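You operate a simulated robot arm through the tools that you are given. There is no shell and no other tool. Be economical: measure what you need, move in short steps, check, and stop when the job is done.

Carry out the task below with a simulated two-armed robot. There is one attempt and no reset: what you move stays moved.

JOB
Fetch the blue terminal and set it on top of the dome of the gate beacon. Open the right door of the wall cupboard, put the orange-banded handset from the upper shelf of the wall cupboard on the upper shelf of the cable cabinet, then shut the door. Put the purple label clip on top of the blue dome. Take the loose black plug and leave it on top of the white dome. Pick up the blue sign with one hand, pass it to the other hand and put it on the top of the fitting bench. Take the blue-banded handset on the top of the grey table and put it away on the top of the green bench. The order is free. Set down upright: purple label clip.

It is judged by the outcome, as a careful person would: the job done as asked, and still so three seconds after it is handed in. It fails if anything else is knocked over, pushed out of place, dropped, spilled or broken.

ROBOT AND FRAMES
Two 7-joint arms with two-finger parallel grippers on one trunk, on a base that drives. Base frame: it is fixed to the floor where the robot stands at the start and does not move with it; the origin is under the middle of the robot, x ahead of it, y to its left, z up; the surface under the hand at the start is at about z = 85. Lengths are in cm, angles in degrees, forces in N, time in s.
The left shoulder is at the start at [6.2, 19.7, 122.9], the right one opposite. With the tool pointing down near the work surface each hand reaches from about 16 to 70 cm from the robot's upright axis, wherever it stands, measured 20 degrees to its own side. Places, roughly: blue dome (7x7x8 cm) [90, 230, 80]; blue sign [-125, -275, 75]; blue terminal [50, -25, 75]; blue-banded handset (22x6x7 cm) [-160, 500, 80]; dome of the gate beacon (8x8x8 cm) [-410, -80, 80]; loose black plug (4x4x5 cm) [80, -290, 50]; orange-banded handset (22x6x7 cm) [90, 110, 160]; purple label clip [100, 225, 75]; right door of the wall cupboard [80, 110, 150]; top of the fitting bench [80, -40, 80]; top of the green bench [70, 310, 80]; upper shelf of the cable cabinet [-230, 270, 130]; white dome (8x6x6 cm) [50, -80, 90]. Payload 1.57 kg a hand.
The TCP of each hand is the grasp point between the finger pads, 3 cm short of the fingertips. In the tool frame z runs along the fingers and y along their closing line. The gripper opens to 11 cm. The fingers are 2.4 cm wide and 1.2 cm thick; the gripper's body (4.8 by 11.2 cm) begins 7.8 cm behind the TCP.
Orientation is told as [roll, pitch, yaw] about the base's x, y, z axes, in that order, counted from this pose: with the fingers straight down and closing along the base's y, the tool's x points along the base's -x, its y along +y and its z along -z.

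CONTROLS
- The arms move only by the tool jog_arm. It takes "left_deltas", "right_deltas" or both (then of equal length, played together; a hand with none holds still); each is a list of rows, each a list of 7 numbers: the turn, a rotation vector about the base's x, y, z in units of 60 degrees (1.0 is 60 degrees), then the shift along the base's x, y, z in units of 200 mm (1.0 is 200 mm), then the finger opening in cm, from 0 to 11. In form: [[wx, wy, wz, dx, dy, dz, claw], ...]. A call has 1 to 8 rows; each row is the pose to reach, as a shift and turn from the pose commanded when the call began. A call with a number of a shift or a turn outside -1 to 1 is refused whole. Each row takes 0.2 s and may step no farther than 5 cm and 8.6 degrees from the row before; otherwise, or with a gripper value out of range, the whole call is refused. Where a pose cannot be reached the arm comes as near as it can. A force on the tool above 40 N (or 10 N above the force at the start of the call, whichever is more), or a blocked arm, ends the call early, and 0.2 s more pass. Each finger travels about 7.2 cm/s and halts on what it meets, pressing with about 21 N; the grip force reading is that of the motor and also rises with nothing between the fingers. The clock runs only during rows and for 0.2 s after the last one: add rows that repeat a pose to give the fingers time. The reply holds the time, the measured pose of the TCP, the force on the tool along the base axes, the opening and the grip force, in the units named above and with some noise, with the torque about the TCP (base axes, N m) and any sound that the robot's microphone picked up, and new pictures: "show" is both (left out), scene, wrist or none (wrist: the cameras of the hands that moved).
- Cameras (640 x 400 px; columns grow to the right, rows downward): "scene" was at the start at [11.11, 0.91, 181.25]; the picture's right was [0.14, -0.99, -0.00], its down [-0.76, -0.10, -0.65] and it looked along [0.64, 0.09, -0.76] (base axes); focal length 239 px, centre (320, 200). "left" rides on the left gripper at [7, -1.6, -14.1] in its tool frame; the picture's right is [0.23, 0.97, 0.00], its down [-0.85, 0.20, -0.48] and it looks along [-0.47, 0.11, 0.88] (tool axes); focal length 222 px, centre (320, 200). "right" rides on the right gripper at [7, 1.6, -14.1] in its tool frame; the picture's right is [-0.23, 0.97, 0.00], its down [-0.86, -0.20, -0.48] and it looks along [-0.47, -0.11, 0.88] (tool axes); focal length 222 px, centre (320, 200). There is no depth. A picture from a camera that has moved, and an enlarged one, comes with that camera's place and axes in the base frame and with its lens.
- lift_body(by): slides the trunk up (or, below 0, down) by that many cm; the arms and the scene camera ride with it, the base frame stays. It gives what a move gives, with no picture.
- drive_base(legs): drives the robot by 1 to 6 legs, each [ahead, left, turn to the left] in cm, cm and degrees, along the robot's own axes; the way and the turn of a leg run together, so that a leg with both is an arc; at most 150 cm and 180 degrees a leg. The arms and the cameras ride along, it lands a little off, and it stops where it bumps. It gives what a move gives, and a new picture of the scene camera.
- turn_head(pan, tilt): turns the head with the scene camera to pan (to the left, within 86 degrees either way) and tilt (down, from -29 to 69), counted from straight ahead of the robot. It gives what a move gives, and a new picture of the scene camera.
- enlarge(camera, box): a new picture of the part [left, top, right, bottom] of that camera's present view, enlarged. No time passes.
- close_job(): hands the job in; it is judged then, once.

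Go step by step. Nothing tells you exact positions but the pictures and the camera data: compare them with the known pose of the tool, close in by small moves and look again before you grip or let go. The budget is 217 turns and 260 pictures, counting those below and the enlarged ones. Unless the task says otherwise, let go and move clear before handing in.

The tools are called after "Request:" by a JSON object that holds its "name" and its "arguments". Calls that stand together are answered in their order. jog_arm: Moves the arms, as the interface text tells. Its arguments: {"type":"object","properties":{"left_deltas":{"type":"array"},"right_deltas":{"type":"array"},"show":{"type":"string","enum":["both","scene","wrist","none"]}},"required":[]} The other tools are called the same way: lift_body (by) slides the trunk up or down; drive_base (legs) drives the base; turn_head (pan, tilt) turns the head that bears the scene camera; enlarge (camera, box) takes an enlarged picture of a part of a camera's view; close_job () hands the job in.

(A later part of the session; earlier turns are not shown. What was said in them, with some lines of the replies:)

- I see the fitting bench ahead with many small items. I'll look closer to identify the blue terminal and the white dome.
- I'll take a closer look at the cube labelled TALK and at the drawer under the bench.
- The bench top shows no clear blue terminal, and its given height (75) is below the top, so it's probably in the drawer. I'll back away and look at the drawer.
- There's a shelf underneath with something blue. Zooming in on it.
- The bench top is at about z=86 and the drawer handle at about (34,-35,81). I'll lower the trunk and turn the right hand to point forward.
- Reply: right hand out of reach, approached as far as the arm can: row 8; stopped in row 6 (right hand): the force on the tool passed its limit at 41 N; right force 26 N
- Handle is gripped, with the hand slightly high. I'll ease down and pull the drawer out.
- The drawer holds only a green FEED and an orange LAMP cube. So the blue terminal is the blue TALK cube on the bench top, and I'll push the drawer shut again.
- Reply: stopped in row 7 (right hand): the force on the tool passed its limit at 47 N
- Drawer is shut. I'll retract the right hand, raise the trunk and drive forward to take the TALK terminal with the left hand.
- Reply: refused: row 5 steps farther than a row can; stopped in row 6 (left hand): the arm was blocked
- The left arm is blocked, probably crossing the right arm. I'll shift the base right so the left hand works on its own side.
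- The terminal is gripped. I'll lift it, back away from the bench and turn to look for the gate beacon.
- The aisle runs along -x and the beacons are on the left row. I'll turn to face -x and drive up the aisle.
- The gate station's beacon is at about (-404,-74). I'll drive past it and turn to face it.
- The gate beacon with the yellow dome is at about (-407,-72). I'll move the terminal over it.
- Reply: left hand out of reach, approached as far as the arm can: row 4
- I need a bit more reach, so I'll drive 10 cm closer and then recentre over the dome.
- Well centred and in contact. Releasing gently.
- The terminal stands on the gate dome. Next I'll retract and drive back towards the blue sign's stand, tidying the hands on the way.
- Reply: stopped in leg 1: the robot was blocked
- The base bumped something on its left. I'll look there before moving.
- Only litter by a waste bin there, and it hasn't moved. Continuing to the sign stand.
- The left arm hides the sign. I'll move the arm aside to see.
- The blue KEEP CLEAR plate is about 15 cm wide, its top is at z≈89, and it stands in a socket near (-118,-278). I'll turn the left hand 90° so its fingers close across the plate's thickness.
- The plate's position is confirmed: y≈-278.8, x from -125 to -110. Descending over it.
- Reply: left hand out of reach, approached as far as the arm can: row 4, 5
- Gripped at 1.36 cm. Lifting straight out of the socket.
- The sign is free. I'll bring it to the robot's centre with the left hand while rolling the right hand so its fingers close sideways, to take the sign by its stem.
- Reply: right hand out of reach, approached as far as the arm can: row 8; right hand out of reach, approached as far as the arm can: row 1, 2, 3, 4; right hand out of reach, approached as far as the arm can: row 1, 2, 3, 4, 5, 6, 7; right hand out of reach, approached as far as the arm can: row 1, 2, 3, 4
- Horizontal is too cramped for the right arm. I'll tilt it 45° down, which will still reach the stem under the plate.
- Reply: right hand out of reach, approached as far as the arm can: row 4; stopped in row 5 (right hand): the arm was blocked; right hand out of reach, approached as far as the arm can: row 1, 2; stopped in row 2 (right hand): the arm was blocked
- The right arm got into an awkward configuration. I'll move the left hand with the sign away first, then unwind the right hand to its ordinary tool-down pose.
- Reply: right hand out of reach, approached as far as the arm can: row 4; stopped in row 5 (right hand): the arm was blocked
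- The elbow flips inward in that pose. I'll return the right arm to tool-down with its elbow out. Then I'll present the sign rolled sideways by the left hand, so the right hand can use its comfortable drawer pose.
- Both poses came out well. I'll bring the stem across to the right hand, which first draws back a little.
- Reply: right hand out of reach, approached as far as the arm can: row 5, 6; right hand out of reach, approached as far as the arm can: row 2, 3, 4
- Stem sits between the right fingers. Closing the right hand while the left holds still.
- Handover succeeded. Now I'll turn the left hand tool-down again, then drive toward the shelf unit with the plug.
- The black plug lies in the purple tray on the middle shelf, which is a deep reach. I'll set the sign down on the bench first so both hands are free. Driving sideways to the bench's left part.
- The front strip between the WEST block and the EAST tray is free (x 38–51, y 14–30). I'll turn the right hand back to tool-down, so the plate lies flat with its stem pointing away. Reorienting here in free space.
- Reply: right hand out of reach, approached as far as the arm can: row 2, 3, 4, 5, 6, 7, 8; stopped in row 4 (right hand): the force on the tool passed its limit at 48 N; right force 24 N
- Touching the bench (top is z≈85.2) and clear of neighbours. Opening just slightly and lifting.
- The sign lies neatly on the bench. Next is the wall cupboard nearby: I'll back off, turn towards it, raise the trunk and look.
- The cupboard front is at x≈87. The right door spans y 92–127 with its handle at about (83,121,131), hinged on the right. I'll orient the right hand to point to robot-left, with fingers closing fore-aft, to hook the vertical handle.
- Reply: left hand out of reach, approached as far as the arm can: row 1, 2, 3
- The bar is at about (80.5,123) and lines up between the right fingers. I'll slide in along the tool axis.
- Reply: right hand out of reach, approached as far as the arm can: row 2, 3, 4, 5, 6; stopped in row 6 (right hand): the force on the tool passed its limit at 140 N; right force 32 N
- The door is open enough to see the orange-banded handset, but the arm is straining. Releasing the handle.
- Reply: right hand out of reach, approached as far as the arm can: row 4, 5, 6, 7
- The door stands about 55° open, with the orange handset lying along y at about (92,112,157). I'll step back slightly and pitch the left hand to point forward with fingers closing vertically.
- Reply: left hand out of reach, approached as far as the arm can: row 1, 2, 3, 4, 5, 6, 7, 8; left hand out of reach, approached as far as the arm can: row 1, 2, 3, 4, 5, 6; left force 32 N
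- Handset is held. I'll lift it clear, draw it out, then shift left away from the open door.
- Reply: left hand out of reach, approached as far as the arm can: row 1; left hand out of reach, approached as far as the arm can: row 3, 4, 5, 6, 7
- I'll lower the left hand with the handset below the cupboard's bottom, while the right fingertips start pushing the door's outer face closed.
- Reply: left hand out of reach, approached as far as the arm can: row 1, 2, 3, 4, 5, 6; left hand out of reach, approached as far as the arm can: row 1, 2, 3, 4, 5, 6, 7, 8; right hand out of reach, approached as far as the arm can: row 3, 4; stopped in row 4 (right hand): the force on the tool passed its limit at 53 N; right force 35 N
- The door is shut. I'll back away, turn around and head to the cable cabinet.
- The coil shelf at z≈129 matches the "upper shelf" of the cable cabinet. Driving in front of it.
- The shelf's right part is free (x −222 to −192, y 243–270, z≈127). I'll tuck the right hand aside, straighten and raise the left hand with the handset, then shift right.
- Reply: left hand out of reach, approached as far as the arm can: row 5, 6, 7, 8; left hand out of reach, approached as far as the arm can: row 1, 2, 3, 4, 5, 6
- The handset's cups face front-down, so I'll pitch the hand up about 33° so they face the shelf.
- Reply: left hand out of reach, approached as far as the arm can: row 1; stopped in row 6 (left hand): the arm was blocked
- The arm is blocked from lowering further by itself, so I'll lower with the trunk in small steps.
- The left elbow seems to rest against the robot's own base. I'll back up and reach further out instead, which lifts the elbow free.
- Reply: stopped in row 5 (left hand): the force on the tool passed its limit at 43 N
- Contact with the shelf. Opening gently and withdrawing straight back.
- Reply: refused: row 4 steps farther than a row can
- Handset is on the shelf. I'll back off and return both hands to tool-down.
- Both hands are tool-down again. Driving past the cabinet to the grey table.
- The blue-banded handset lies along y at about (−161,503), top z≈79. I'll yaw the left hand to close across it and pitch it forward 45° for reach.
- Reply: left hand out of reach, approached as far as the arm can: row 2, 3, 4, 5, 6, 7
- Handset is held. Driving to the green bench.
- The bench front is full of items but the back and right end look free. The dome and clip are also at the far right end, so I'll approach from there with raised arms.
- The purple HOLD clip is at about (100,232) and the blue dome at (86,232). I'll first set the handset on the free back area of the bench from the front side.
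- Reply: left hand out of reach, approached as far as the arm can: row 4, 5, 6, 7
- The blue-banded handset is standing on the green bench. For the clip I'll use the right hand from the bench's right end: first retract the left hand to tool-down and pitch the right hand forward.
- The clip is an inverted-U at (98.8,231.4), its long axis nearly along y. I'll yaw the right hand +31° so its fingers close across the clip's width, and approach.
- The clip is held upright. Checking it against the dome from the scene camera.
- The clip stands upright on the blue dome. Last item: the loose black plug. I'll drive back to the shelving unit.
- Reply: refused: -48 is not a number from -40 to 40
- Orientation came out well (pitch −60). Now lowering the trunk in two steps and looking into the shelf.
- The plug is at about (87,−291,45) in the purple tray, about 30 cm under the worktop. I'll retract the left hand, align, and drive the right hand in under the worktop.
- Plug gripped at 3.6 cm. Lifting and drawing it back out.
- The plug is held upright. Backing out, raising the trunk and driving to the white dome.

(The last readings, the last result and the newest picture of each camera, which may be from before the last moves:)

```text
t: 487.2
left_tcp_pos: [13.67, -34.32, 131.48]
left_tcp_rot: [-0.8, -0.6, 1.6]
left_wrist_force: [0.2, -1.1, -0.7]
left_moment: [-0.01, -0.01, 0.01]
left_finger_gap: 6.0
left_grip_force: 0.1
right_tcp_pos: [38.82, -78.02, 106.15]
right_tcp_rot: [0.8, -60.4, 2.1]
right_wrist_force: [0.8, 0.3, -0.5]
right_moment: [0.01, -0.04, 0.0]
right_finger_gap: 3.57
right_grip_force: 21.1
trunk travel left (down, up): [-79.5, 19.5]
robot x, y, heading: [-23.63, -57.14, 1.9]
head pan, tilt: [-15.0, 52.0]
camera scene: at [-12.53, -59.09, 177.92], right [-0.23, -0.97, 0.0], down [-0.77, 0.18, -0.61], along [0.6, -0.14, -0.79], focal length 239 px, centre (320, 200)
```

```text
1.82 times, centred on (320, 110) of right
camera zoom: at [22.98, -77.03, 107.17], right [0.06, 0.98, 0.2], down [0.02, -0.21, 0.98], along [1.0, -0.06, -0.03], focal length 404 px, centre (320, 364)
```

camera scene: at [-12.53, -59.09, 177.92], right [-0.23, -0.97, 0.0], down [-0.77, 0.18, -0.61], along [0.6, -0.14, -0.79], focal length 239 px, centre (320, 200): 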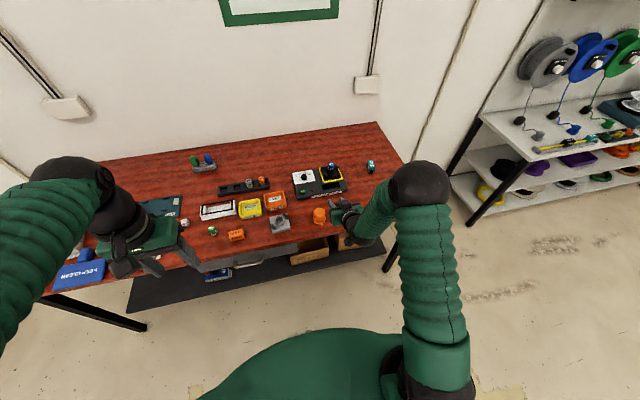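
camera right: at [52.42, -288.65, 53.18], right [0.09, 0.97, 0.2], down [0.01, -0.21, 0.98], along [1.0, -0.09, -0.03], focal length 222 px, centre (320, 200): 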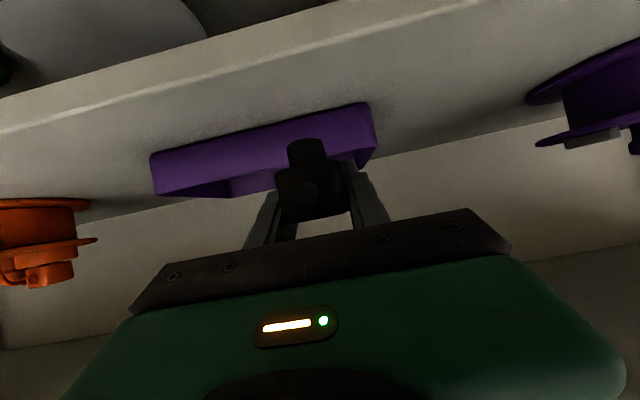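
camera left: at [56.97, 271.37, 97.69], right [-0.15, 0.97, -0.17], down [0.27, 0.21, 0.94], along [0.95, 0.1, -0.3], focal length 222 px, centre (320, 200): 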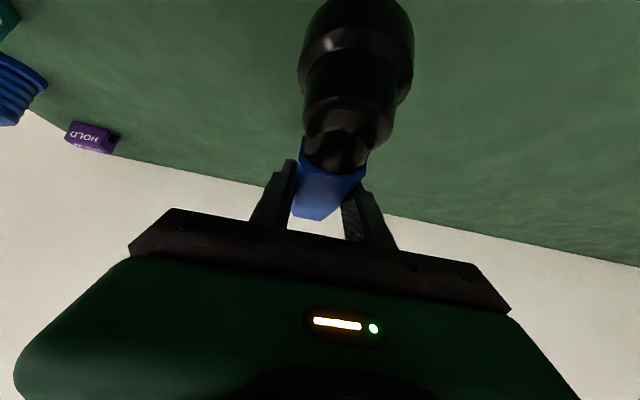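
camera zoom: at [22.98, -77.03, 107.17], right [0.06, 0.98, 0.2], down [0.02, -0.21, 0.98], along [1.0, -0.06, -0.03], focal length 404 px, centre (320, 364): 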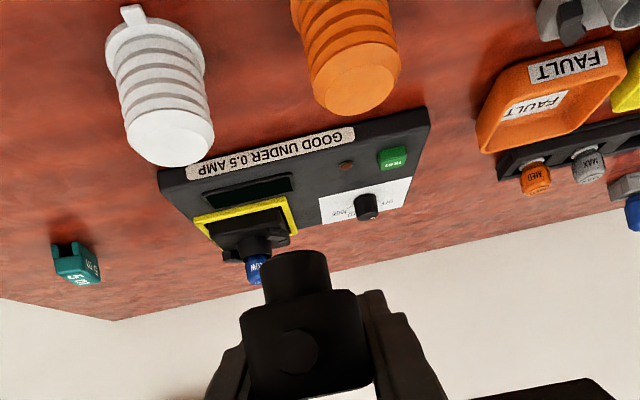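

Request:
{"name": "jog_arm", "arguments": {"right_deltas": [[0, 0, 0, 0.1, -0.1, 0, 0], [0, 0, 0, 0.2, -0.2, -0.05, 0], [0, 0, 0, 0.32, -0.31, -0.15, 0], [0, 0, 0, 0.32, -0.31, -0.3, 0]], "show": "wrist"}}

Request:
{"name": "enlarge", "arguments": {"camera": "scene", "box": [290, 170, 390, 250]}}

```text
t: 488.2
left_tcp_pos: [13.56, -34.47, 131.54]
left_tcp_rot: [-0.6, -0.5, 1.6]
left_wrist_force: [0.2, -0.1, -0.3]
left_moment: [0.04, 0.02, 0.0]
left_finger_gap: 5.99
left_grip_force: 0.0
right_tcp_pos: [44.82, -84.25, 100.47]
right_tcp_rot: [0.8, -60.4, 2.2]
right_wrist_force: [-0.3, -0.1, -0.7]
right_moment: [0.0, -0.01, 0.03]
right_finger_gap: 3.58
right_grip_force: 20.6
trunk travel left (down, up): [-79.5, 19.5]
robot x, y, heading: [-23.28, -57.01, 1.4]
head pan, tilt: [-15.0, 52.0]
camera right: at [29.04, -83.22, 101.36], right [0.06, 0.98, 0.2], down [0.02, -0.21, 0.98], along [1.0, -0.06, -0.03], focal length 222 px, centre (320, 200)
```

right: 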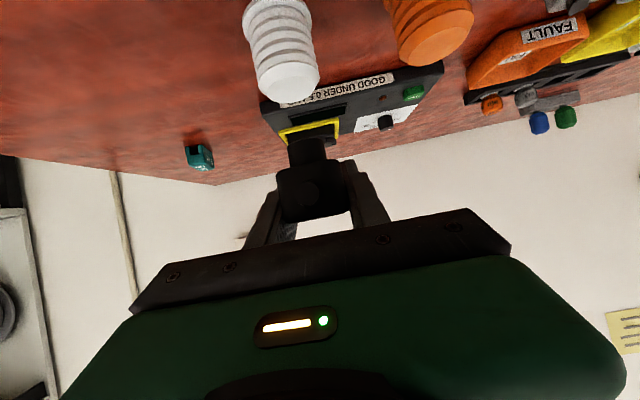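

```text
5.00 times, centred on (340, 210) of scene
camera zoom: at [-12.54, -59.21, 177.92], right [-0.23, -0.97, 0.0], down [-0.77, 0.18, -0.61], along [0.6, -0.14, -0.79], focal length 1194 px, centre (220, 150)
```

zoom: 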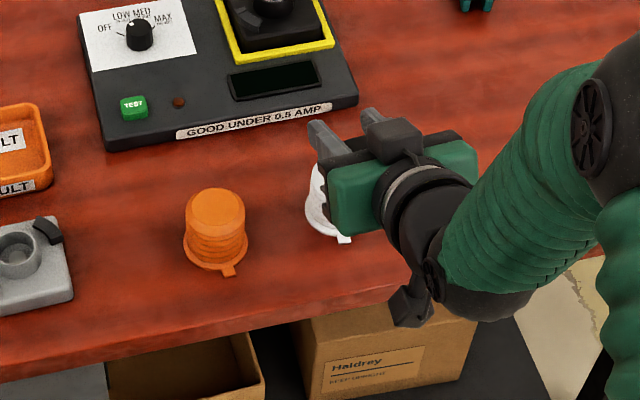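

Request:
{"name": "jog_arm", "arguments": {"right_deltas": [[0, 0, 0, 0.07, -0.01, -0.1, 0], [0, 0, 0, 0.07, -0.01, -0.2, 0], [0, 0, 0, 0.07, -0.01, -0.25, 0]], "show": "wrist"}}

```text
t: 489.0
left_tcp_pos: [13.51, -34.43, 131.49]
left_tcp_rot: [-0.6, -0.6, 1.6]
left_wrist_force: [-0.2, 0.0, 0.2]
left_moment: [0.03, 0.0, 0.01]
left_finger_gap: 6.0
left_grip_force: 0.0
right_tcp_pos: [46.4, -84.37, 95.32]
right_tcp_rot: [0.8, -60.5, 2.0]
right_wrist_force: [0.2, 0.8, 0.3]
right_moment: [-0.01, -0.03, 0.0]
right_finger_gap: 3.57
right_grip_force: 21.1
trunk travel left (down, up): [-79.5, 19.5]
robot x, y, heading: [-23.45, -57.04, 1.7]
head pan, tilt: [-15.0, 52.0]
camera right: at [30.54, -83.43, 96.26], right [0.06, 0.98, 0.2], down [0.01, -0.21, 0.98], along [1.0, -0.06, -0.03], focal length 222 px, centre (320, 200)
```

right: 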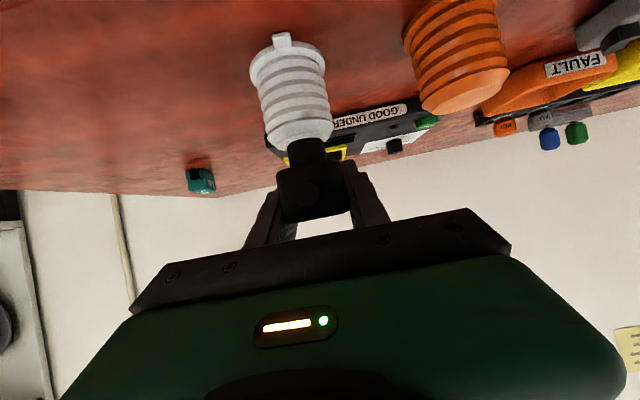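

Request:
{"name": "jog_arm", "arguments": {"right_deltas": [[0, 0, 0, 0, -0.018, -0.02, 0], [0, 0, 0, 0, -0.018, -0.035, 0], [0, 0, 0, 0, -0.018, -0.05, 0], [0, 0, 0, 0, -0.018, -0.065, 0], [0, 0, 0, 0, -0.018, -0.08, 0]], "show": "wrist"}}

```text
t: 490.2
left_tcp_pos: [13.6, -34.45, 131.53]
left_tcp_rot: [-0.7, -0.6, 1.6]
left_wrist_force: [0.6, -0.3, -0.1]
left_moment: [-0.01, 0.0, -0.03]
left_finger_gap: 6.01
left_grip_force: 0.1
right_tcp_pos: [46.32, -84.76, 93.61]
right_tcp_rot: [0.8, -60.5, 2.2]
right_wrist_force: [0.2, 0.3, -1.8]
right_moment: [-0.03, -0.03, 0.01]
right_finger_gap: 3.55
right_grip_force: 20.4
trunk travel left (down, up): [-79.5, 19.5]
robot x, y, heading: [-23.4, -56.97, 1.4]
head pan, tilt: [-15.0, 52.0]
camera right: at [30.67, -83.82, 94.64], right [0.06, 0.98, 0.2], down [0.02, -0.21, 0.98], along [1.0, -0.06, -0.03], focal length 222 px, centre (320, 200)
```

right: 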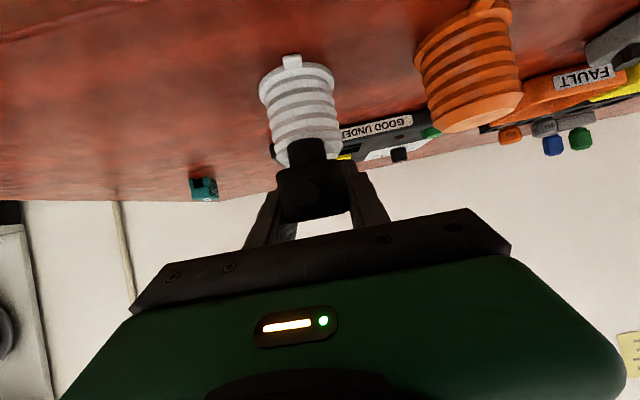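

Request:
{"name": "enlarge", "arguments": {"camera": "left", "box": [30, 130, 170, 250]}}

```text
3.33 times, centred on (100, 190) of left
camera zoom: at [6.64, -36.07, 145.67], right [-0.25, 0.97, -0.01], down [0.84, 0.23, 0.48], along [0.47, 0.11, -0.87], focal length 740 px, centre (1053, 233)
```

zoom: 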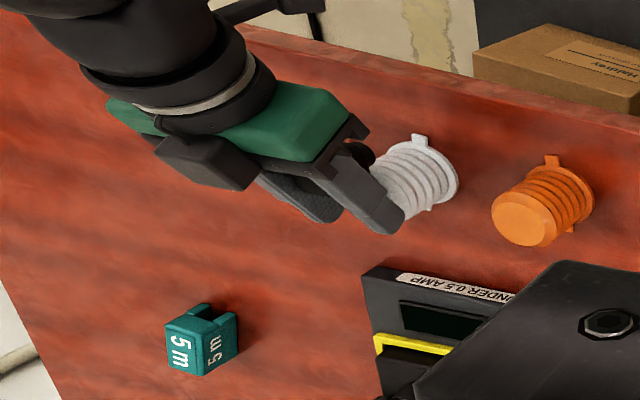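

The plug base looks about 3 cm short of the dome's centre in x. I'll lift slightly, move forward and recheck.

Request:
{"name": "jog_arm", "arguments": {"right_deltas": [[0, 0, 0, 0, 0, 0.06, 0], [0, 0, 0, 0.08, 0, 0.06, 0], [0, 0, 0, 0.15, 0, 0.04, 0]], "show": "wrist"}}

Request:
{"name": "enlarge", "arguments": {"camera": "left", "box": [30, 130, 170, 250]}}

```text
t: 491.0
left_tcp_pos: [13.67, -34.43, 131.46]
left_tcp_rot: [-0.6, -0.5, 1.6]
left_wrist_force: [-0.3, 0.6, -0.2]
left_moment: [0.0, -0.01, -0.02]
left_finger_gap: 6.0
left_grip_force: 0.0
right_tcp_pos: [49.54, -84.68, 94.41]
right_tcp_rot: [0.7, -60.4, 2.3]
right_wrist_force: [0.0, -0.1, -0.7]
right_moment: [0.02, -0.03, -0.05]
right_finger_gap: 3.54
right_grip_force: 20.6
trunk travel left (down, up): [-79.5, 19.5]
robot x, y, heading: [-23.42, -57.1, 1.0]
head pan, tilt: [-15.0, 52.0]
camera right: at [33.88, -83.68, 95.3], right [0.06, 0.98, 0.2], down [0.02, -0.2, 0.98], along [1.0, -0.06, -0.03], focal length 222 px, centre (320, 200)
```

right: 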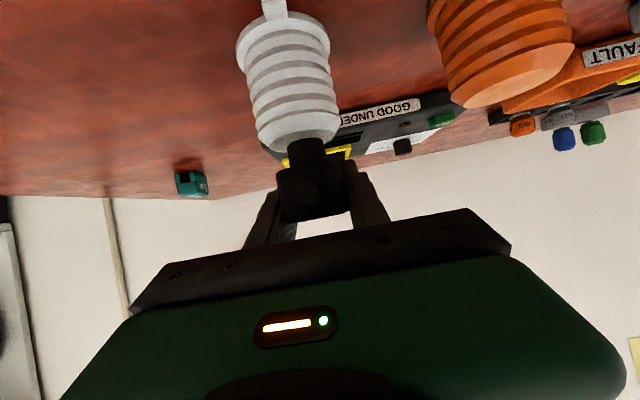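

```text
3.33 times, centred on (100, 190) of left
camera zoom: at [6.73, -36.07, 145.65], right [-0.25, 0.97, -0.01], down [0.84, 0.23, 0.48], along [0.47, 0.11, -0.88], focal length 740 px, centre (1053, 233)
```

zoom: 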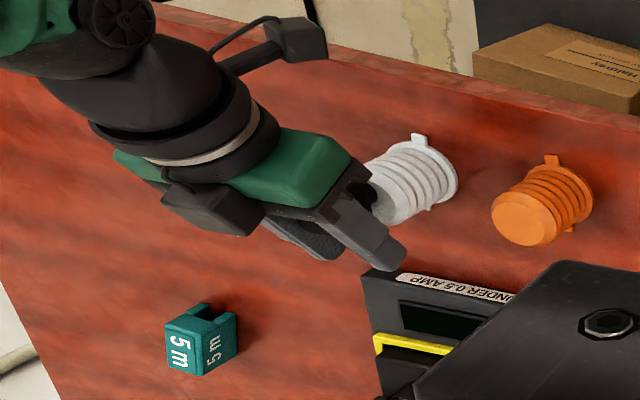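

Request:
{"name": "jog_arm", "arguments": {"right_deltas": [[0, 0, 0, 0.01, -0.012, -0.02, 0], [0, 0, 0, 0.01, -0.012, -0.035, 0], [0, 0, 0, 0.01, -0.012, -0.05, 0], [0, 0, 0, 0.01, -0.012, -0.065, 0], [0, 0, 0, 0.01, -0.012, -0.08, 0]], "show": "none"}}

```text
t: 492.2
left_tcp_pos: [13.49, -34.35, 131.59]
left_tcp_rot: [-0.7, -0.6, 1.7]
left_wrist_force: [0.0, -0.4, 1.0]
left_moment: [-0.04, 0.02, 0.01]
left_finger_gap: 6.01
left_grip_force: 0.0
right_tcp_pos: [49.48, -84.88, 92.95]
right_tcp_rot: [0.6, -60.6, 2.3]
right_wrist_force: [1.5, -1.5, 16.1]
right_moment: [-0.08, 0.44, 0.03]
right_finger_gap: 3.58
right_grip_force: 21.6
trunk travel left (down, up): [-79.5, 19.5]
robot x, y, heading: [-23.46, -57.31, 1.5]
head pan, tilt: [-15.0, 52.0]
```

Request:
{"name": "enlarge", "arguments": {"camera": "right", "box": [220, 60, 400, 220]}}

Request:
{"name": "enlarge", "arguments": {"camera": "left", "box": [80, 150, 140, 210]}}

```text
2.50 times, centred on (310, 140) of right
camera zoom: at [33.72, -83.97, 93.91], right [0.06, 0.98, 0.2], down [0.01, -0.2, 0.98], along [1.0, -0.06, -0.02], focal length 555 px, centre (345, 350)
```

zoom: 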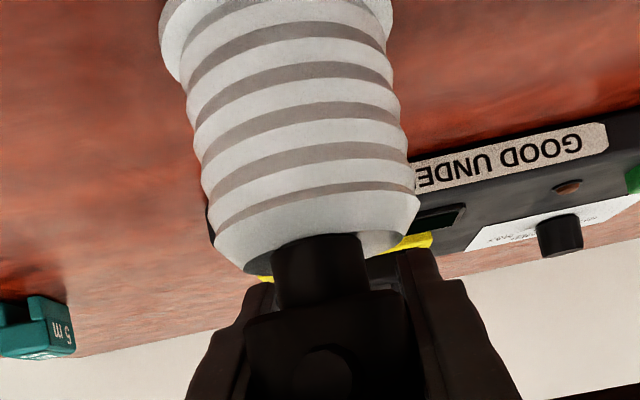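

```text
6.67 times, centred on (110, 180) of left
camera zoom: at [6.39, -35.96, 145.71], right [-0.25, 0.97, -0.01], down [0.84, 0.23, 0.49], along [0.47, 0.11, -0.87], focal length 1481 px, centre (1720, 333)
```

zoom: 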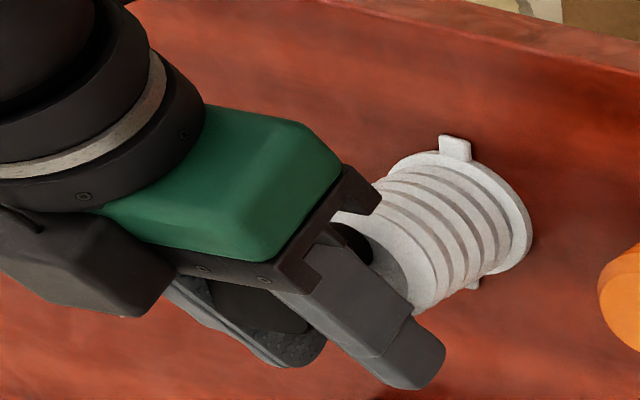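

Seated on the top, slightly toward the near side. I'll nudge it 0.7 cm further in, set down and release.

Request:
{"name": "jog_arm", "arguments": {"right_deltas": [[0, 0, 0, 0, 0, 0.03, 0], [0, 0, 0, 0.035, 0, 0.03, 0], [0, 0, 0, 0.035, 0, 0.01, 0], [0, 0, 0, 0.035, 0, 0.0, 0]], "show": "none"}}

Request:
{"name": "jog_arm", "arguments": {"right_deltas": [[0, 0, 0, 0, 0, 0.006, 3.8], [0, 0, 0, 0, 0, 0.006, 4.4], [0, 0, 0, 0, 0, 0.006, 5], [0, 0, 0, 0, 0, 0.006, 5.4], [0, 0, 0, 0, 0, 0.006, 5.4]], "show": "wrist"}}

```text
t: 493.2
left_tcp_pos: [13.41, -34.33, 131.56]
left_tcp_rot: [-0.7, -0.5, 1.6]
left_wrist_force: [0.8, -0.6, -0.6]
left_moment: [-0.01, 0.0, 0.01]
left_finger_gap: 6.0
left_grip_force: 0.1
right_tcp_pos: [50.28, -85.04, 93.06]
right_tcp_rot: [0.7, -60.6, 2.1]
right_wrist_force: [-2.5, -0.6, 5.6]
right_moment: [-0.05, 0.26, 0.01]
right_finger_gap: 3.55
right_grip_force: 21.2
trunk travel left (down, up): [-79.5, 19.5]
robot x, y, heading: [-23.53, -57.44, 1.7]
head pan, tilt: [-15.0, 52.0]
```

```text
t: 494.4
left_tcp_pos: [13.47, -34.33, 131.61]
left_tcp_rot: [-0.6, -0.5, 1.6]
left_wrist_force: [-0.5, 0.6, 0.1]
left_moment: [-0.02, 0.02, -0.01]
left_finger_gap: 5.99
left_grip_force: 0.0
right_tcp_pos: [50.31, -85.13, 93.06]
right_tcp_rot: [0.9, -60.4, 2.1]
right_wrist_force: [0.0, -0.5, 0.4]
right_moment: [0.03, -0.01, 0.02]
right_finger_gap: 5.39
right_grip_force: 0.0
trunk travel left (down, up): [-79.5, 19.5]
robot x, y, heading: [-23.55, -56.91, 1.5]
head pan, tilt: [-15.0, 52.0]
camera right: at [34.56, -84.05, 93.93], right [0.06, 0.98, 0.2], down [0.02, -0.21, 0.98], along [1.0, -0.06, -0.03], focal length 222 px, centre (320, 200)
```

right: 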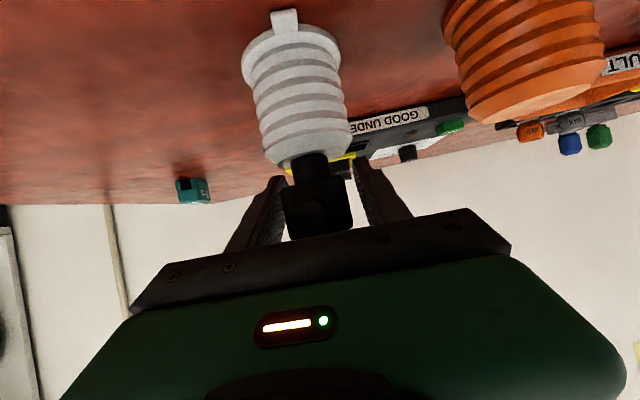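

Request:
{"name": "jog_arm", "arguments": {"right_deltas": [[0, 0, 0, -0.08, 0, 0.046, 5.4], [0, 0, 0, -0.2, 0, 0.115, 5.4], [0, 0, 0, -0.38, 0, 0.22, 5.4], [0, 0, 0, -0.58, 0, 0.335, 5.4], [0, 0, 0, -0.78, 0, 0.45, 5.4]], "show": "wrist"}}

Request:
{"name": "drive_base", "arguments": {"legs": [[-20, 0, 0]]}}

Request:
{"name": "enlarge", "arguments": {"camera": "scene", "box": [220, 120, 400, 250]}}

```text
t: 495.6
left_tcp_pos: [13.45, -34.35, 131.49]
left_tcp_rot: [-0.7, -0.6, 1.6]
left_wrist_force: [0.0, -0.3, -0.2]
left_moment: [-0.01, -0.01, 0.03]
left_finger_gap: 5.99
left_grip_force: 0.1
right_tcp_pos: [34.74, -85.03, 101.97]
right_tcp_rot: [0.6, -60.6, 2.3]
right_wrist_force: [0.1, 0.0, -0.6]
right_moment: [0.01, 0.02, -0.04]
right_finger_gap: 5.42
right_grip_force: 0.0
trunk travel left (down, up): [-79.5, 19.5]
robot x, y, heading: [-23.39, -56.86, 1.4]
head pan, tilt: [-15.0, 52.0]
camera right: at [18.88, -84.1, 102.96], right [0.06, 0.98, 0.2], down [0.01, -0.21, 0.98], along [1.0, -0.06, -0.03], focal length 222 px, centre (320, 200)
```

right: 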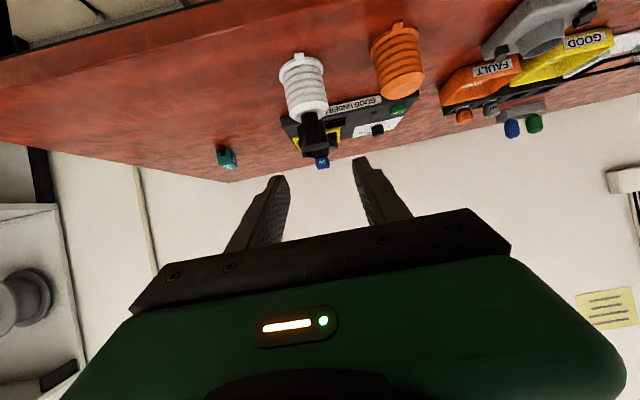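

```text
t: 497.2
left_tcp_pos: [-6.38, -34.88, 131.33]
left_tcp_rot: [-0.8, -0.4, 1.5]
left_wrist_force: [0.0, 0.0, -0.7]
left_moment: [-0.01, 0.05, -0.04]
left_finger_gap: 6.0
left_grip_force: 0.1
right_tcp_pos: [14.65, -85.61, 101.63]
right_tcp_rot: [0.8, -60.2, 2.1]
right_wrist_force: [-0.2, -0.6, 0.5]
right_moment: [0.0, -0.01, -0.03]
right_finger_gap: 5.37
right_grip_force: 0.0
trunk travel left (down, up): [-79.5, 19.5]
robot x, y, heading: [-44.0, -57.91, 1.5]
head pan, tilt: [-15.0, 52.0]
camera scene: at [-32.42, -59.61, 177.87], right [-0.23, -0.97, 0.0], down [-0.77, 0.18, -0.61], along [0.59, -0.14, -0.79], focal length 239 px, centre (320, 200)
```

scene: 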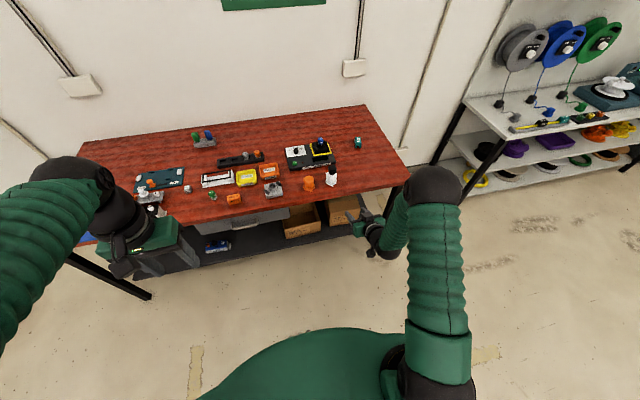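

```text
3.08 times, centred on (310, 185) of scene
camera zoom: at [-32.42, -59.61, 177.87], right [-0.23, -0.97, 0.0], down [-0.77, 0.18, -0.61], along [0.59, -0.14, -0.79], focal length 735 px, centre (351, 246)
```

zoom: 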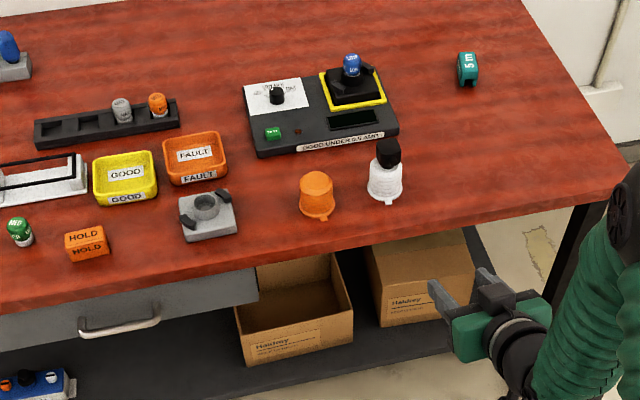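

The plug stands on the white dome. One doubt remains: the hint for the blue terminal (z≈75) lies inside the drawer, where I earlier couldn't see the strip right behind the drawer front. I'll check it properly: first get the right hand into the drawer pose.

Request:
{"name": "jog_arm", "arguments": {"right_deltas": [[0.1247, -0.0334, -0.0334, 0, 0, 0.06, 7], [0.2494, -0.0668, -0.0668, 0, 0, 0.12, 7], [0.3741, -0.1, -0.1, 0, -0.05, 0.18, 7], [0.4988, -0.1336, -0.1336, 0, -0.1, 0.24, 7], [0.6235, -0.167, -0.167, 0, -0.15, 0.3, 7], [0.748, -0.2, -0.2, 0, -0.2, 0.36, 7], [0.873, -0.234, -0.234, 0, -0.25, 0.42, 7], [0.997, -0.267, -0.267, 0, -0.3, 0.5, 7]], "show": "none"}}

Request:
{"name": "jog_arm", "arguments": {"right_deltas": [[0.1247, -0.0334, -0.0334, 0, 0, 0, 7], [0.2494, -0.0668, -0.0668, 0, 0, 0, 7], [0.3741, -0.1, -0.1, 0, 0, 0, 7], [0.46, -0.124, -0.14, 0, 0, 0, 5]], "show": "none"}}

Request:
{"name": "lift_body", "arguments": {"by": -27}}

Request:
{"name": "drive_base", "arguments": {"legs": [[5, 57, -1.4]]}}

```text
t: 499.0
left_tcp_pos: [-7.08, -35.07, 131.67]
left_tcp_rot: [-0.5, -0.6, 1.4]
left_wrist_force: [0.3, -0.5, -0.6]
left_moment: [-0.01, 0.02, -0.01]
left_finger_gap: 6.0
left_grip_force: 0.1
right_tcp_pos: [14.26, -91.85, 111.91]
right_tcp_rot: [82.7, -28.1, -80.5]
right_wrist_force: [0.2, 0.9, 0.6]
right_moment: [-0.02, 0.04, 0.01]
right_finger_gap: 7.0
right_grip_force: 0.1
trunk travel left (down, up): [-79.5, 19.5]
robot x, y, heading: [-43.96, -57.99, 1.2]
head pan, tilt: [-15.0, 52.0]
```

```text
t: 500.0
left_tcp_pos: [-7.02, -34.93, 131.55]
left_tcp_rot: [-0.6, -0.6, 1.5]
left_wrist_force: [0.1, -0.2, 0.3]
left_moment: [-0.02, 0.02, 0.01]
left_finger_gap: 6.01
left_grip_force: 0.0
right_tcp_pos: [14.26, -91.84, 111.81]
right_tcp_rot: [92.2, -1.2, -91.5]
right_wrist_force: [-0.3, -0.1, -0.2]
right_moment: [-0.04, 0.0, -0.03]
right_finger_gap: 5.0
right_grip_force: 0.0
trunk travel left (down, up): [-79.5, 19.5]
robot x, y, heading: [-43.82, -58.07, 1.5]
head pan, tilt: [-15.0, 52.0]
```

```text
t: 502.8
left_tcp_pos: [-7.1, -34.95, 104.58]
left_tcp_rot: [-0.6, -0.7, 1.5]
left_wrist_force: [0.2, -0.5, -0.7]
left_moment: [0.0, 0.02, -0.03]
left_finger_gap: 5.98
left_grip_force: 0.0
right_tcp_pos: [14.19, -91.67, 84.84]
right_tcp_rot: [92.3, -1.2, -91.6]
right_wrist_force: [0.1, 0.3, -0.6]
right_moment: [0.01, 0.01, -0.02]
right_finger_gap: 5.0
right_grip_force: 0.1
trunk travel left (down, up): [-52.5, 46.5]
robot x, y, heading: [-43.53, -57.72, 1.5]
head pan, tilt: [-15.0, 52.0]
```

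```text
t: 506.1
left_tcp_pos: [-2.62, 21.91, 104.66]
left_tcp_rot: [-0.4, -0.6, 0.5]
left_wrist_force: [0.3, -2.2, -0.2]
left_moment: [0.02, 0.02, -0.01]
left_finger_gap: 6.0
left_grip_force: 0.1
right_tcp_pos: [17.68, -35.1, 84.58]
right_tcp_rot: [92.4, -1.1, -92.5]
right_wrist_force: [-0.3, 0.0, 0.5]
right_moment: [0.0, 0.0, 0.02]
right_finger_gap: 5.02
right_grip_force: 0.2
trunk travel left (down, up): [-52.5, 46.5]
robot x, y, heading: [-40.02, 0.14, 0.7]
head pan, tilt: [-15.0, 52.0]
camera scene: at [-29.27, -2.51, 150.91], right [-0.25, -0.97, 0.0], down [-0.76, 0.2, -0.61], along [0.59, -0.15, -0.79], focal length 239 px, centre (320, 200)
```

scene: 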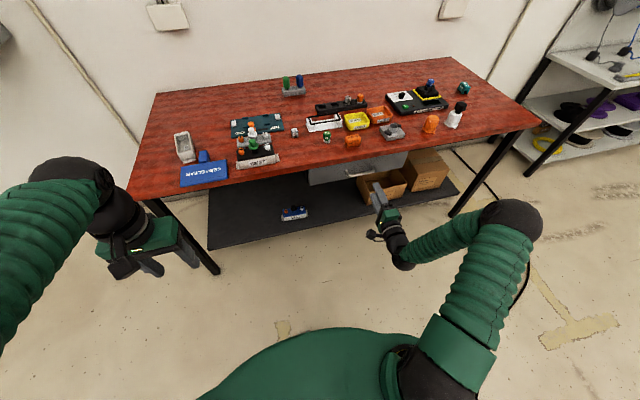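

Request:
{"name": "jog_arm", "arguments": {"right_deltas": [[0, 0, 0, 0, -0.03, -0.22, 5], [0, 0, 0, 0, -0.06, -0.44, 5], [0, 0, 0, 0.2, -0.06, -0.44, 5], [0, 0, 0, 0.4, -0.06, -0.44, 5], [0, 0, 0, 0.6, -0.06, -0.44, 5], [0, 0, 0, 0.8, -0.06, -0.44, 5], [0, 0, 0, 0.8, -0.06, -0.44, 3]], "show": "wrist"}}

```text
t: 507.7
left_tcp_pos: [-2.68, 22.21, 104.62]
left_tcp_rot: [-0.6, -0.6, 0.5]
left_wrist_force: [-0.5, 1.7, -0.2]
left_moment: [0.01, -0.01, 0.02]
left_finger_gap: 5.98
left_grip_force: 0.0
right_tcp_pos: [33.27, -35.79, 76.3]
right_tcp_rot: [92.4, -1.3, -92.5]
right_wrist_force: [0.2, 0.0, 0.4]
right_moment: [-0.02, 0.01, -0.02]
right_finger_gap: 3.02
right_grip_force: 0.0
trunk travel left (down, up): [-52.5, 46.5]
robot x, y, heading: [-40.21, 0.51, 0.4]
head pan, tilt: [-15.0, 52.0]
camera right: at [19.43, -28.05, 77.2], right [-0.05, -0.2, 0.98], down [-0.51, -0.84, -0.2], along [0.86, -0.51, -0.06], focal length 222 px, centre (320, 200)
```

right: 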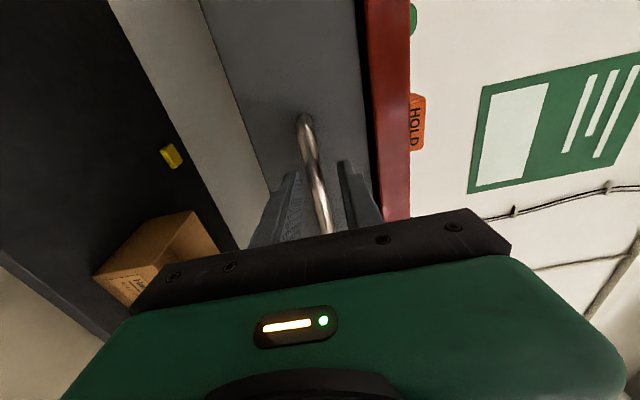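

Handle is between the fingers. Gripping and pulling the drawer open.

Request:
{"name": "jog_arm", "arguments": {"right_deltas": [[0, 0, 0, 0.03, 0, -0.02, 1], [0, 0, 0, 0.03, 0, -0.02, 0], [0, 0, 0, 0.03, 0, -0.02, 0], [0, 0, 0, 0.03, 0, -0.02, 0]], "show": "none"}}

Request:
{"name": "jog_arm", "arguments": {"right_deltas": [[0, 0, 0, -0.1, 0, 0, 0], [0, 0, 0, -0.22, 0, 0, 0], [0, 0, 0, -0.35, 0, 0, 0], [0, 0, 0, -0.5, 0, 0, 0], [0, 0, 0, -0.65, 0, 0, 0], [0, 0, 0, -0.8, 0, 0, 0], [0, 0, 0, -0.95, 0, 0, 0]], "show": "none"}}

Request:
{"name": "lift_body", "arguments": {"by": 0.1}}

```text
t: 508.7
left_tcp_pos: [-2.85, 22.27, 104.61]
left_tcp_rot: [-0.8, -0.7, 0.5]
left_wrist_force: [-0.7, -0.2, -0.1]
left_moment: [0.0, -0.01, 0.02]
left_finger_gap: 6.0
left_grip_force: 0.0
right_tcp_pos: [33.87, -35.7, 75.89]
right_tcp_rot: [92.5, -1.4, -92.6]
right_wrist_force: [-4.3, -0.4, 6.0]
right_moment: [0.79, -0.19, -0.07]
right_finger_gap: 1.44
right_grip_force: 30.6
trunk travel left (down, up): [-52.5, 46.5]
robot x, y, heading: [-39.82, 0.4, 0.4]
head pan, tilt: [-15.0, 52.0]
```

```text
t: 510.3
left_tcp_pos: [-2.96, 22.57, 104.68]
left_tcp_rot: [-0.8, -0.8, 0.5]
left_wrist_force: [0.0, -0.1, -0.2]
left_moment: [0.03, -0.04, -0.01]
left_finger_gap: 5.98
left_grip_force: 0.1
right_tcp_pos: [14.79, -35.82, 75.91]
right_tcp_rot: [92.4, -1.4, -92.5]
right_wrist_force: [-1.5, 8.1, 15.4]
right_moment: [0.7, -0.29, 0.38]
right_finger_gap: 1.42
right_grip_force: 30.6
trunk travel left (down, up): [-52.5, 46.5]
robot x, y, heading: [-39.82, 0.42, 0.6]
head pan, tilt: [-15.0, 52.0]
```

```text
t: 510.8
left_tcp_pos: [-2.91, 22.52, 104.61]
left_tcp_rot: [-0.7, -0.9, 0.5]
left_wrist_force: [0.3, -0.8, 0.6]
left_moment: [-0.01, 0.05, 0.03]
left_finger_gap: 6.0
left_grip_force: 0.0
right_tcp_pos: [14.89, -35.76, 75.85]
right_tcp_rot: [92.3, -1.4, -92.4]
right_wrist_force: [-1.6, 7.3, 14.2]
right_moment: [0.73, -0.36, 0.36]
right_finger_gap: 1.4
right_grip_force: 30.5
trunk travel left (down, up): [-52.6, 46.4]
robot x, y, heading: [-39.7, 0.14, 0.1]
head pan, tilt: [-15.0, 52.0]
```

Request:
{"name": "jog_arm", "arguments": {"left_deltas": [[0, 0, 0, 0.13, -0.13, 0.1, 6], [0, 0, 0, 0.26, -0.26, 0.2, 6], [0, 0, 0, 0.39, -0.39, 0.3, 6], [0, 0, 0, 0.52, -0.52, 0.4, 6], [0, 0, 0, 0.65, -0.65, 0.5, 6], [0, 0, 0, 0.78, -0.78, 0.6, 6], [0, 0, 0, 0.9, -0.9, 0.6, 6], [0, 0, 0, 1.0, -1.0, 0.6, 6]], "show": "none"}}

Request:
{"name": "enlarge", "arguments": {"camera": "left", "box": [40, 0, 360, 200]}}

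```text
t: 512.6
left_tcp_pos: [13.83, 5.75, 116.4]
left_tcp_rot: [-0.8, -0.9, 0.5]
left_wrist_force: [-0.4, -0.1, 0.3]
left_moment: [0.0, 0.01, 0.01]
left_finger_gap: 6.0
left_grip_force: 0.1
left hand out of reach, approached as far as the arm can: row 7, 8
right_tcp_pos: [14.88, -35.77, 75.95]
right_tcp_rot: [92.4, -1.4, -92.5]
right_wrist_force: [-3.1, 8.0, 16.3]
right_moment: [0.68, -0.44, 0.9]
right_finger_gap: 1.43
right_grip_force: 30.7
trunk travel left (down, up): [-52.6, 46.4]
robot x, y, heading: [-39.78, 0.39, 0.5]
head pan, tilt: [-15.0, 52.0]
```

```text
2.00 times, centred on (200, 100) of left
camera zoom: at [6.7, 4.2, 130.55], right [-0.23, 0.97, -0.02], down [0.85, 0.21, 0.49], along [0.48, 0.1, -0.87], focal length 444 px, centre (560, 400)
```

zoom: 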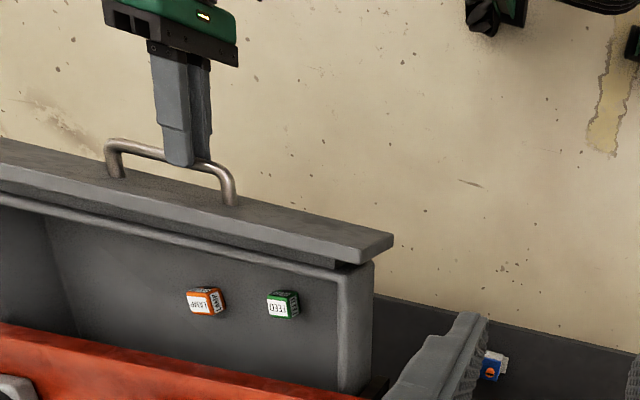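

The drawer definitely holds only the green and orange cubes, so the blue TALK cube was the right terminal. Closing the drawer again.

Request:
{"name": "jog_arm", "arguments": {"right_deltas": [[0, 0, 0, 0.15, 0, 0, 0], [0, 0, 0, 0.3, 0, 0, 0], [0, 0, 0, 0.45, 0, 0, 0], [0, 0, 0, 0.6, 0, 0, 0], [0, 0, 0, 0.75, 0, 0, 0], [0, 0, 0, 0.87, 0, 0, 0], [0, 0, 0, 0.95, 0, 0, 0], [0, 0, 0, 0.97, 0, 0, 0]], "show": "none"}}

Request:
{"name": "jog_arm", "arguments": {"right_deltas": [[0, 0, 0, 0.03, 0, 0, 0], [0, 0, 0, 0.05, 0, 0, 0]], "show": "none"}}

```text
t: 514.4
left_tcp_pos: [13.33, 5.85, 116.57]
left_tcp_rot: [-0.8, -1.0, 0.4]
left_wrist_force: [0.0, 0.2, 0.4]
left_moment: [0.03, -0.03, 0.0]
left_finger_gap: 5.98
left_grip_force: 0.0
right_tcp_pos: [33.88, -35.88, 75.9]
right_tcp_rot: [92.5, -1.5, -92.5]
right_wrist_force: [-3.2, 8.9, 5.9]
right_moment: [0.39, 2.47, -0.07]
right_finger_gap: 1.4
right_grip_force: 30.2
trunk travel left (down, up): [-52.6, 46.4]
robot x, y, heading: [-39.67, 0.39, 0.2]
head pan, tilt: [-15.0, 52.0]
```

```text
t: 515.0
left_tcp_pos: [13.53, 5.46, 116.69]
left_tcp_rot: [-0.7, -1.1, 0.5]
left_wrist_force: [-0.5, -0.6, 0.2]
left_moment: [0.0, 0.0, 0.0]
left_finger_gap: 6.01
left_grip_force: 0.0
right_tcp_pos: [34.93, -36.22, 75.99]
right_tcp_rot: [92.7, -1.4, -92.7]
right_wrist_force: [-22.6, 3.1, 11.8]
right_moment: [0.66, -0.23, 0.04]
right_finger_gap: 1.45
right_grip_force: 30.5
trunk travel left (down, up): [-52.6, 46.4]
robot x, y, heading: [-39.84, -0.07, 0.3]
head pan, tilt: [-15.0, 52.0]
```

Fully shut (it pushes back). Releasing the handle and withdrawing, with a final look.

Request:
{"name": "jog_arm", "arguments": {"right_deltas": [[0, 0, 0, 0, 0, 0, 3], [0, 0, 0, 0, 0, 0, 5], [0, 0, 0, 0, 0, 0, 5], [0, 0, 0, -0.15, 0, 0, 5], [0, 0, 0, -0.35, 0, 0, 5], [0, 0, 0, -0.55, 0, 0, 5], [0, 0, 0, -0.75, 0, 0, 5]], "show": "scene"}}

Request:
{"name": "enlarge", "arguments": {"camera": "scene", "box": [160, 60, 480, 220]}}

```text
t: 516.6
left_tcp_pos: [13.99, 5.4, 116.49]
left_tcp_rot: [-0.7, -0.9, 0.6]
left_wrist_force: [0.0, -0.2, 0.0]
left_moment: [-0.03, 0.01, -0.01]
left_finger_gap: 6.0
left_grip_force: 0.1
right_tcp_pos: [20.14, -36.06, 75.65]
right_tcp_rot: [92.4, -1.3, -92.4]
right_wrist_force: [0.3, 0.3, 0.8]
right_moment: [-0.01, 0.01, -0.01]
right_finger_gap: 5.03
right_grip_force: 0.2
trunk travel left (down, up): [-52.6, 46.4]
robot x, y, heading: [-39.95, 0.43, 0.3]
head pan, tilt: [-15.0, 52.0]
camera scene: at [-29.29, -2.1, 151.03], right [-0.25, -0.97, 0.0], down [-0.76, 0.2, -0.61], along [0.59, -0.15, -0.79], focal length 239 px, centre (320, 200)
```

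scene: 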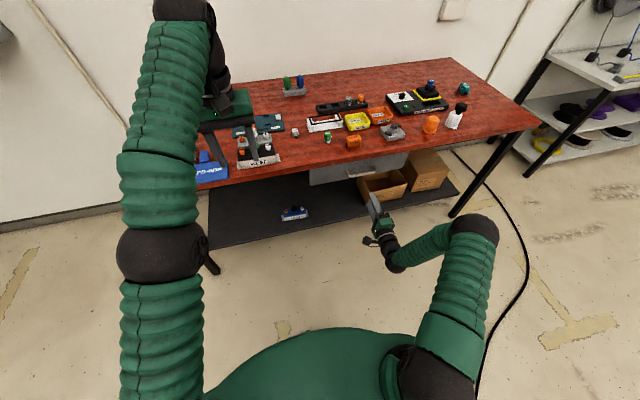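

```text
2.00 times, centred on (320, 140) of scene
camera zoom: at [-29.29, -2.1, 151.03], right [-0.25, -0.97, 0.0], down [-0.76, 0.2, -0.61], along [0.59, -0.15, -0.79], focal length 478 px, centre (320, 320)
```

zoom: 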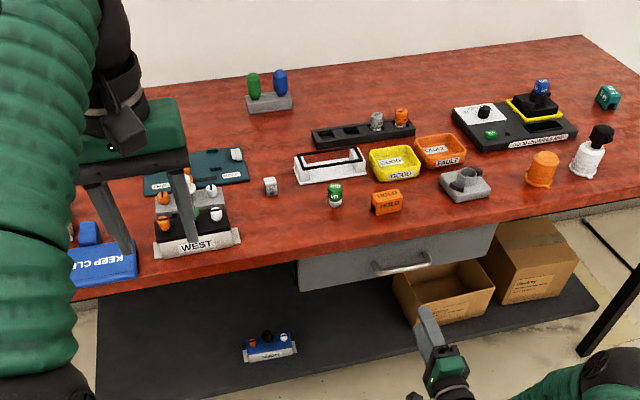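

Everything I can see here is in order: plug on the white dome, sign on the bench, drawer shut, both hands clear. Handing in.

Request:
{"name": "close_job", "arguments": {}}

```text
The job is handed in.
```

I did all six jobs and handed the work in, but I'm not fully certain I picked the right blue terminal.

- **Blue terminal:** I set the blue cube labelled TALK on the dome of the gate beacon. Its spot was about 11–12 cm off the place you gave, more than for anything else. The place you gave falls inside the bench drawer. I opened the drawer twice and saw only a green and an orange cube, then shut it again.
- **Orange-banded handset:** It is in the cable cabinet, on the shelf at about z = 127, the one closest to your height of 130. There is another shelf above it at about z = 163. The wall cupboard door is shut.
- **Purple label clip:** It is upright on the blue dome.
- **Black plug:** It is standing on the white dome.
- **Blue sign:** I passed it from the left hand to the right and laid it flat on the fitting bench.
- **Blue-banded handset:** It is on the green bench.

The base bumped something once, near the waste bin. I looked back and the bin and the litter beside it hadn't moved.
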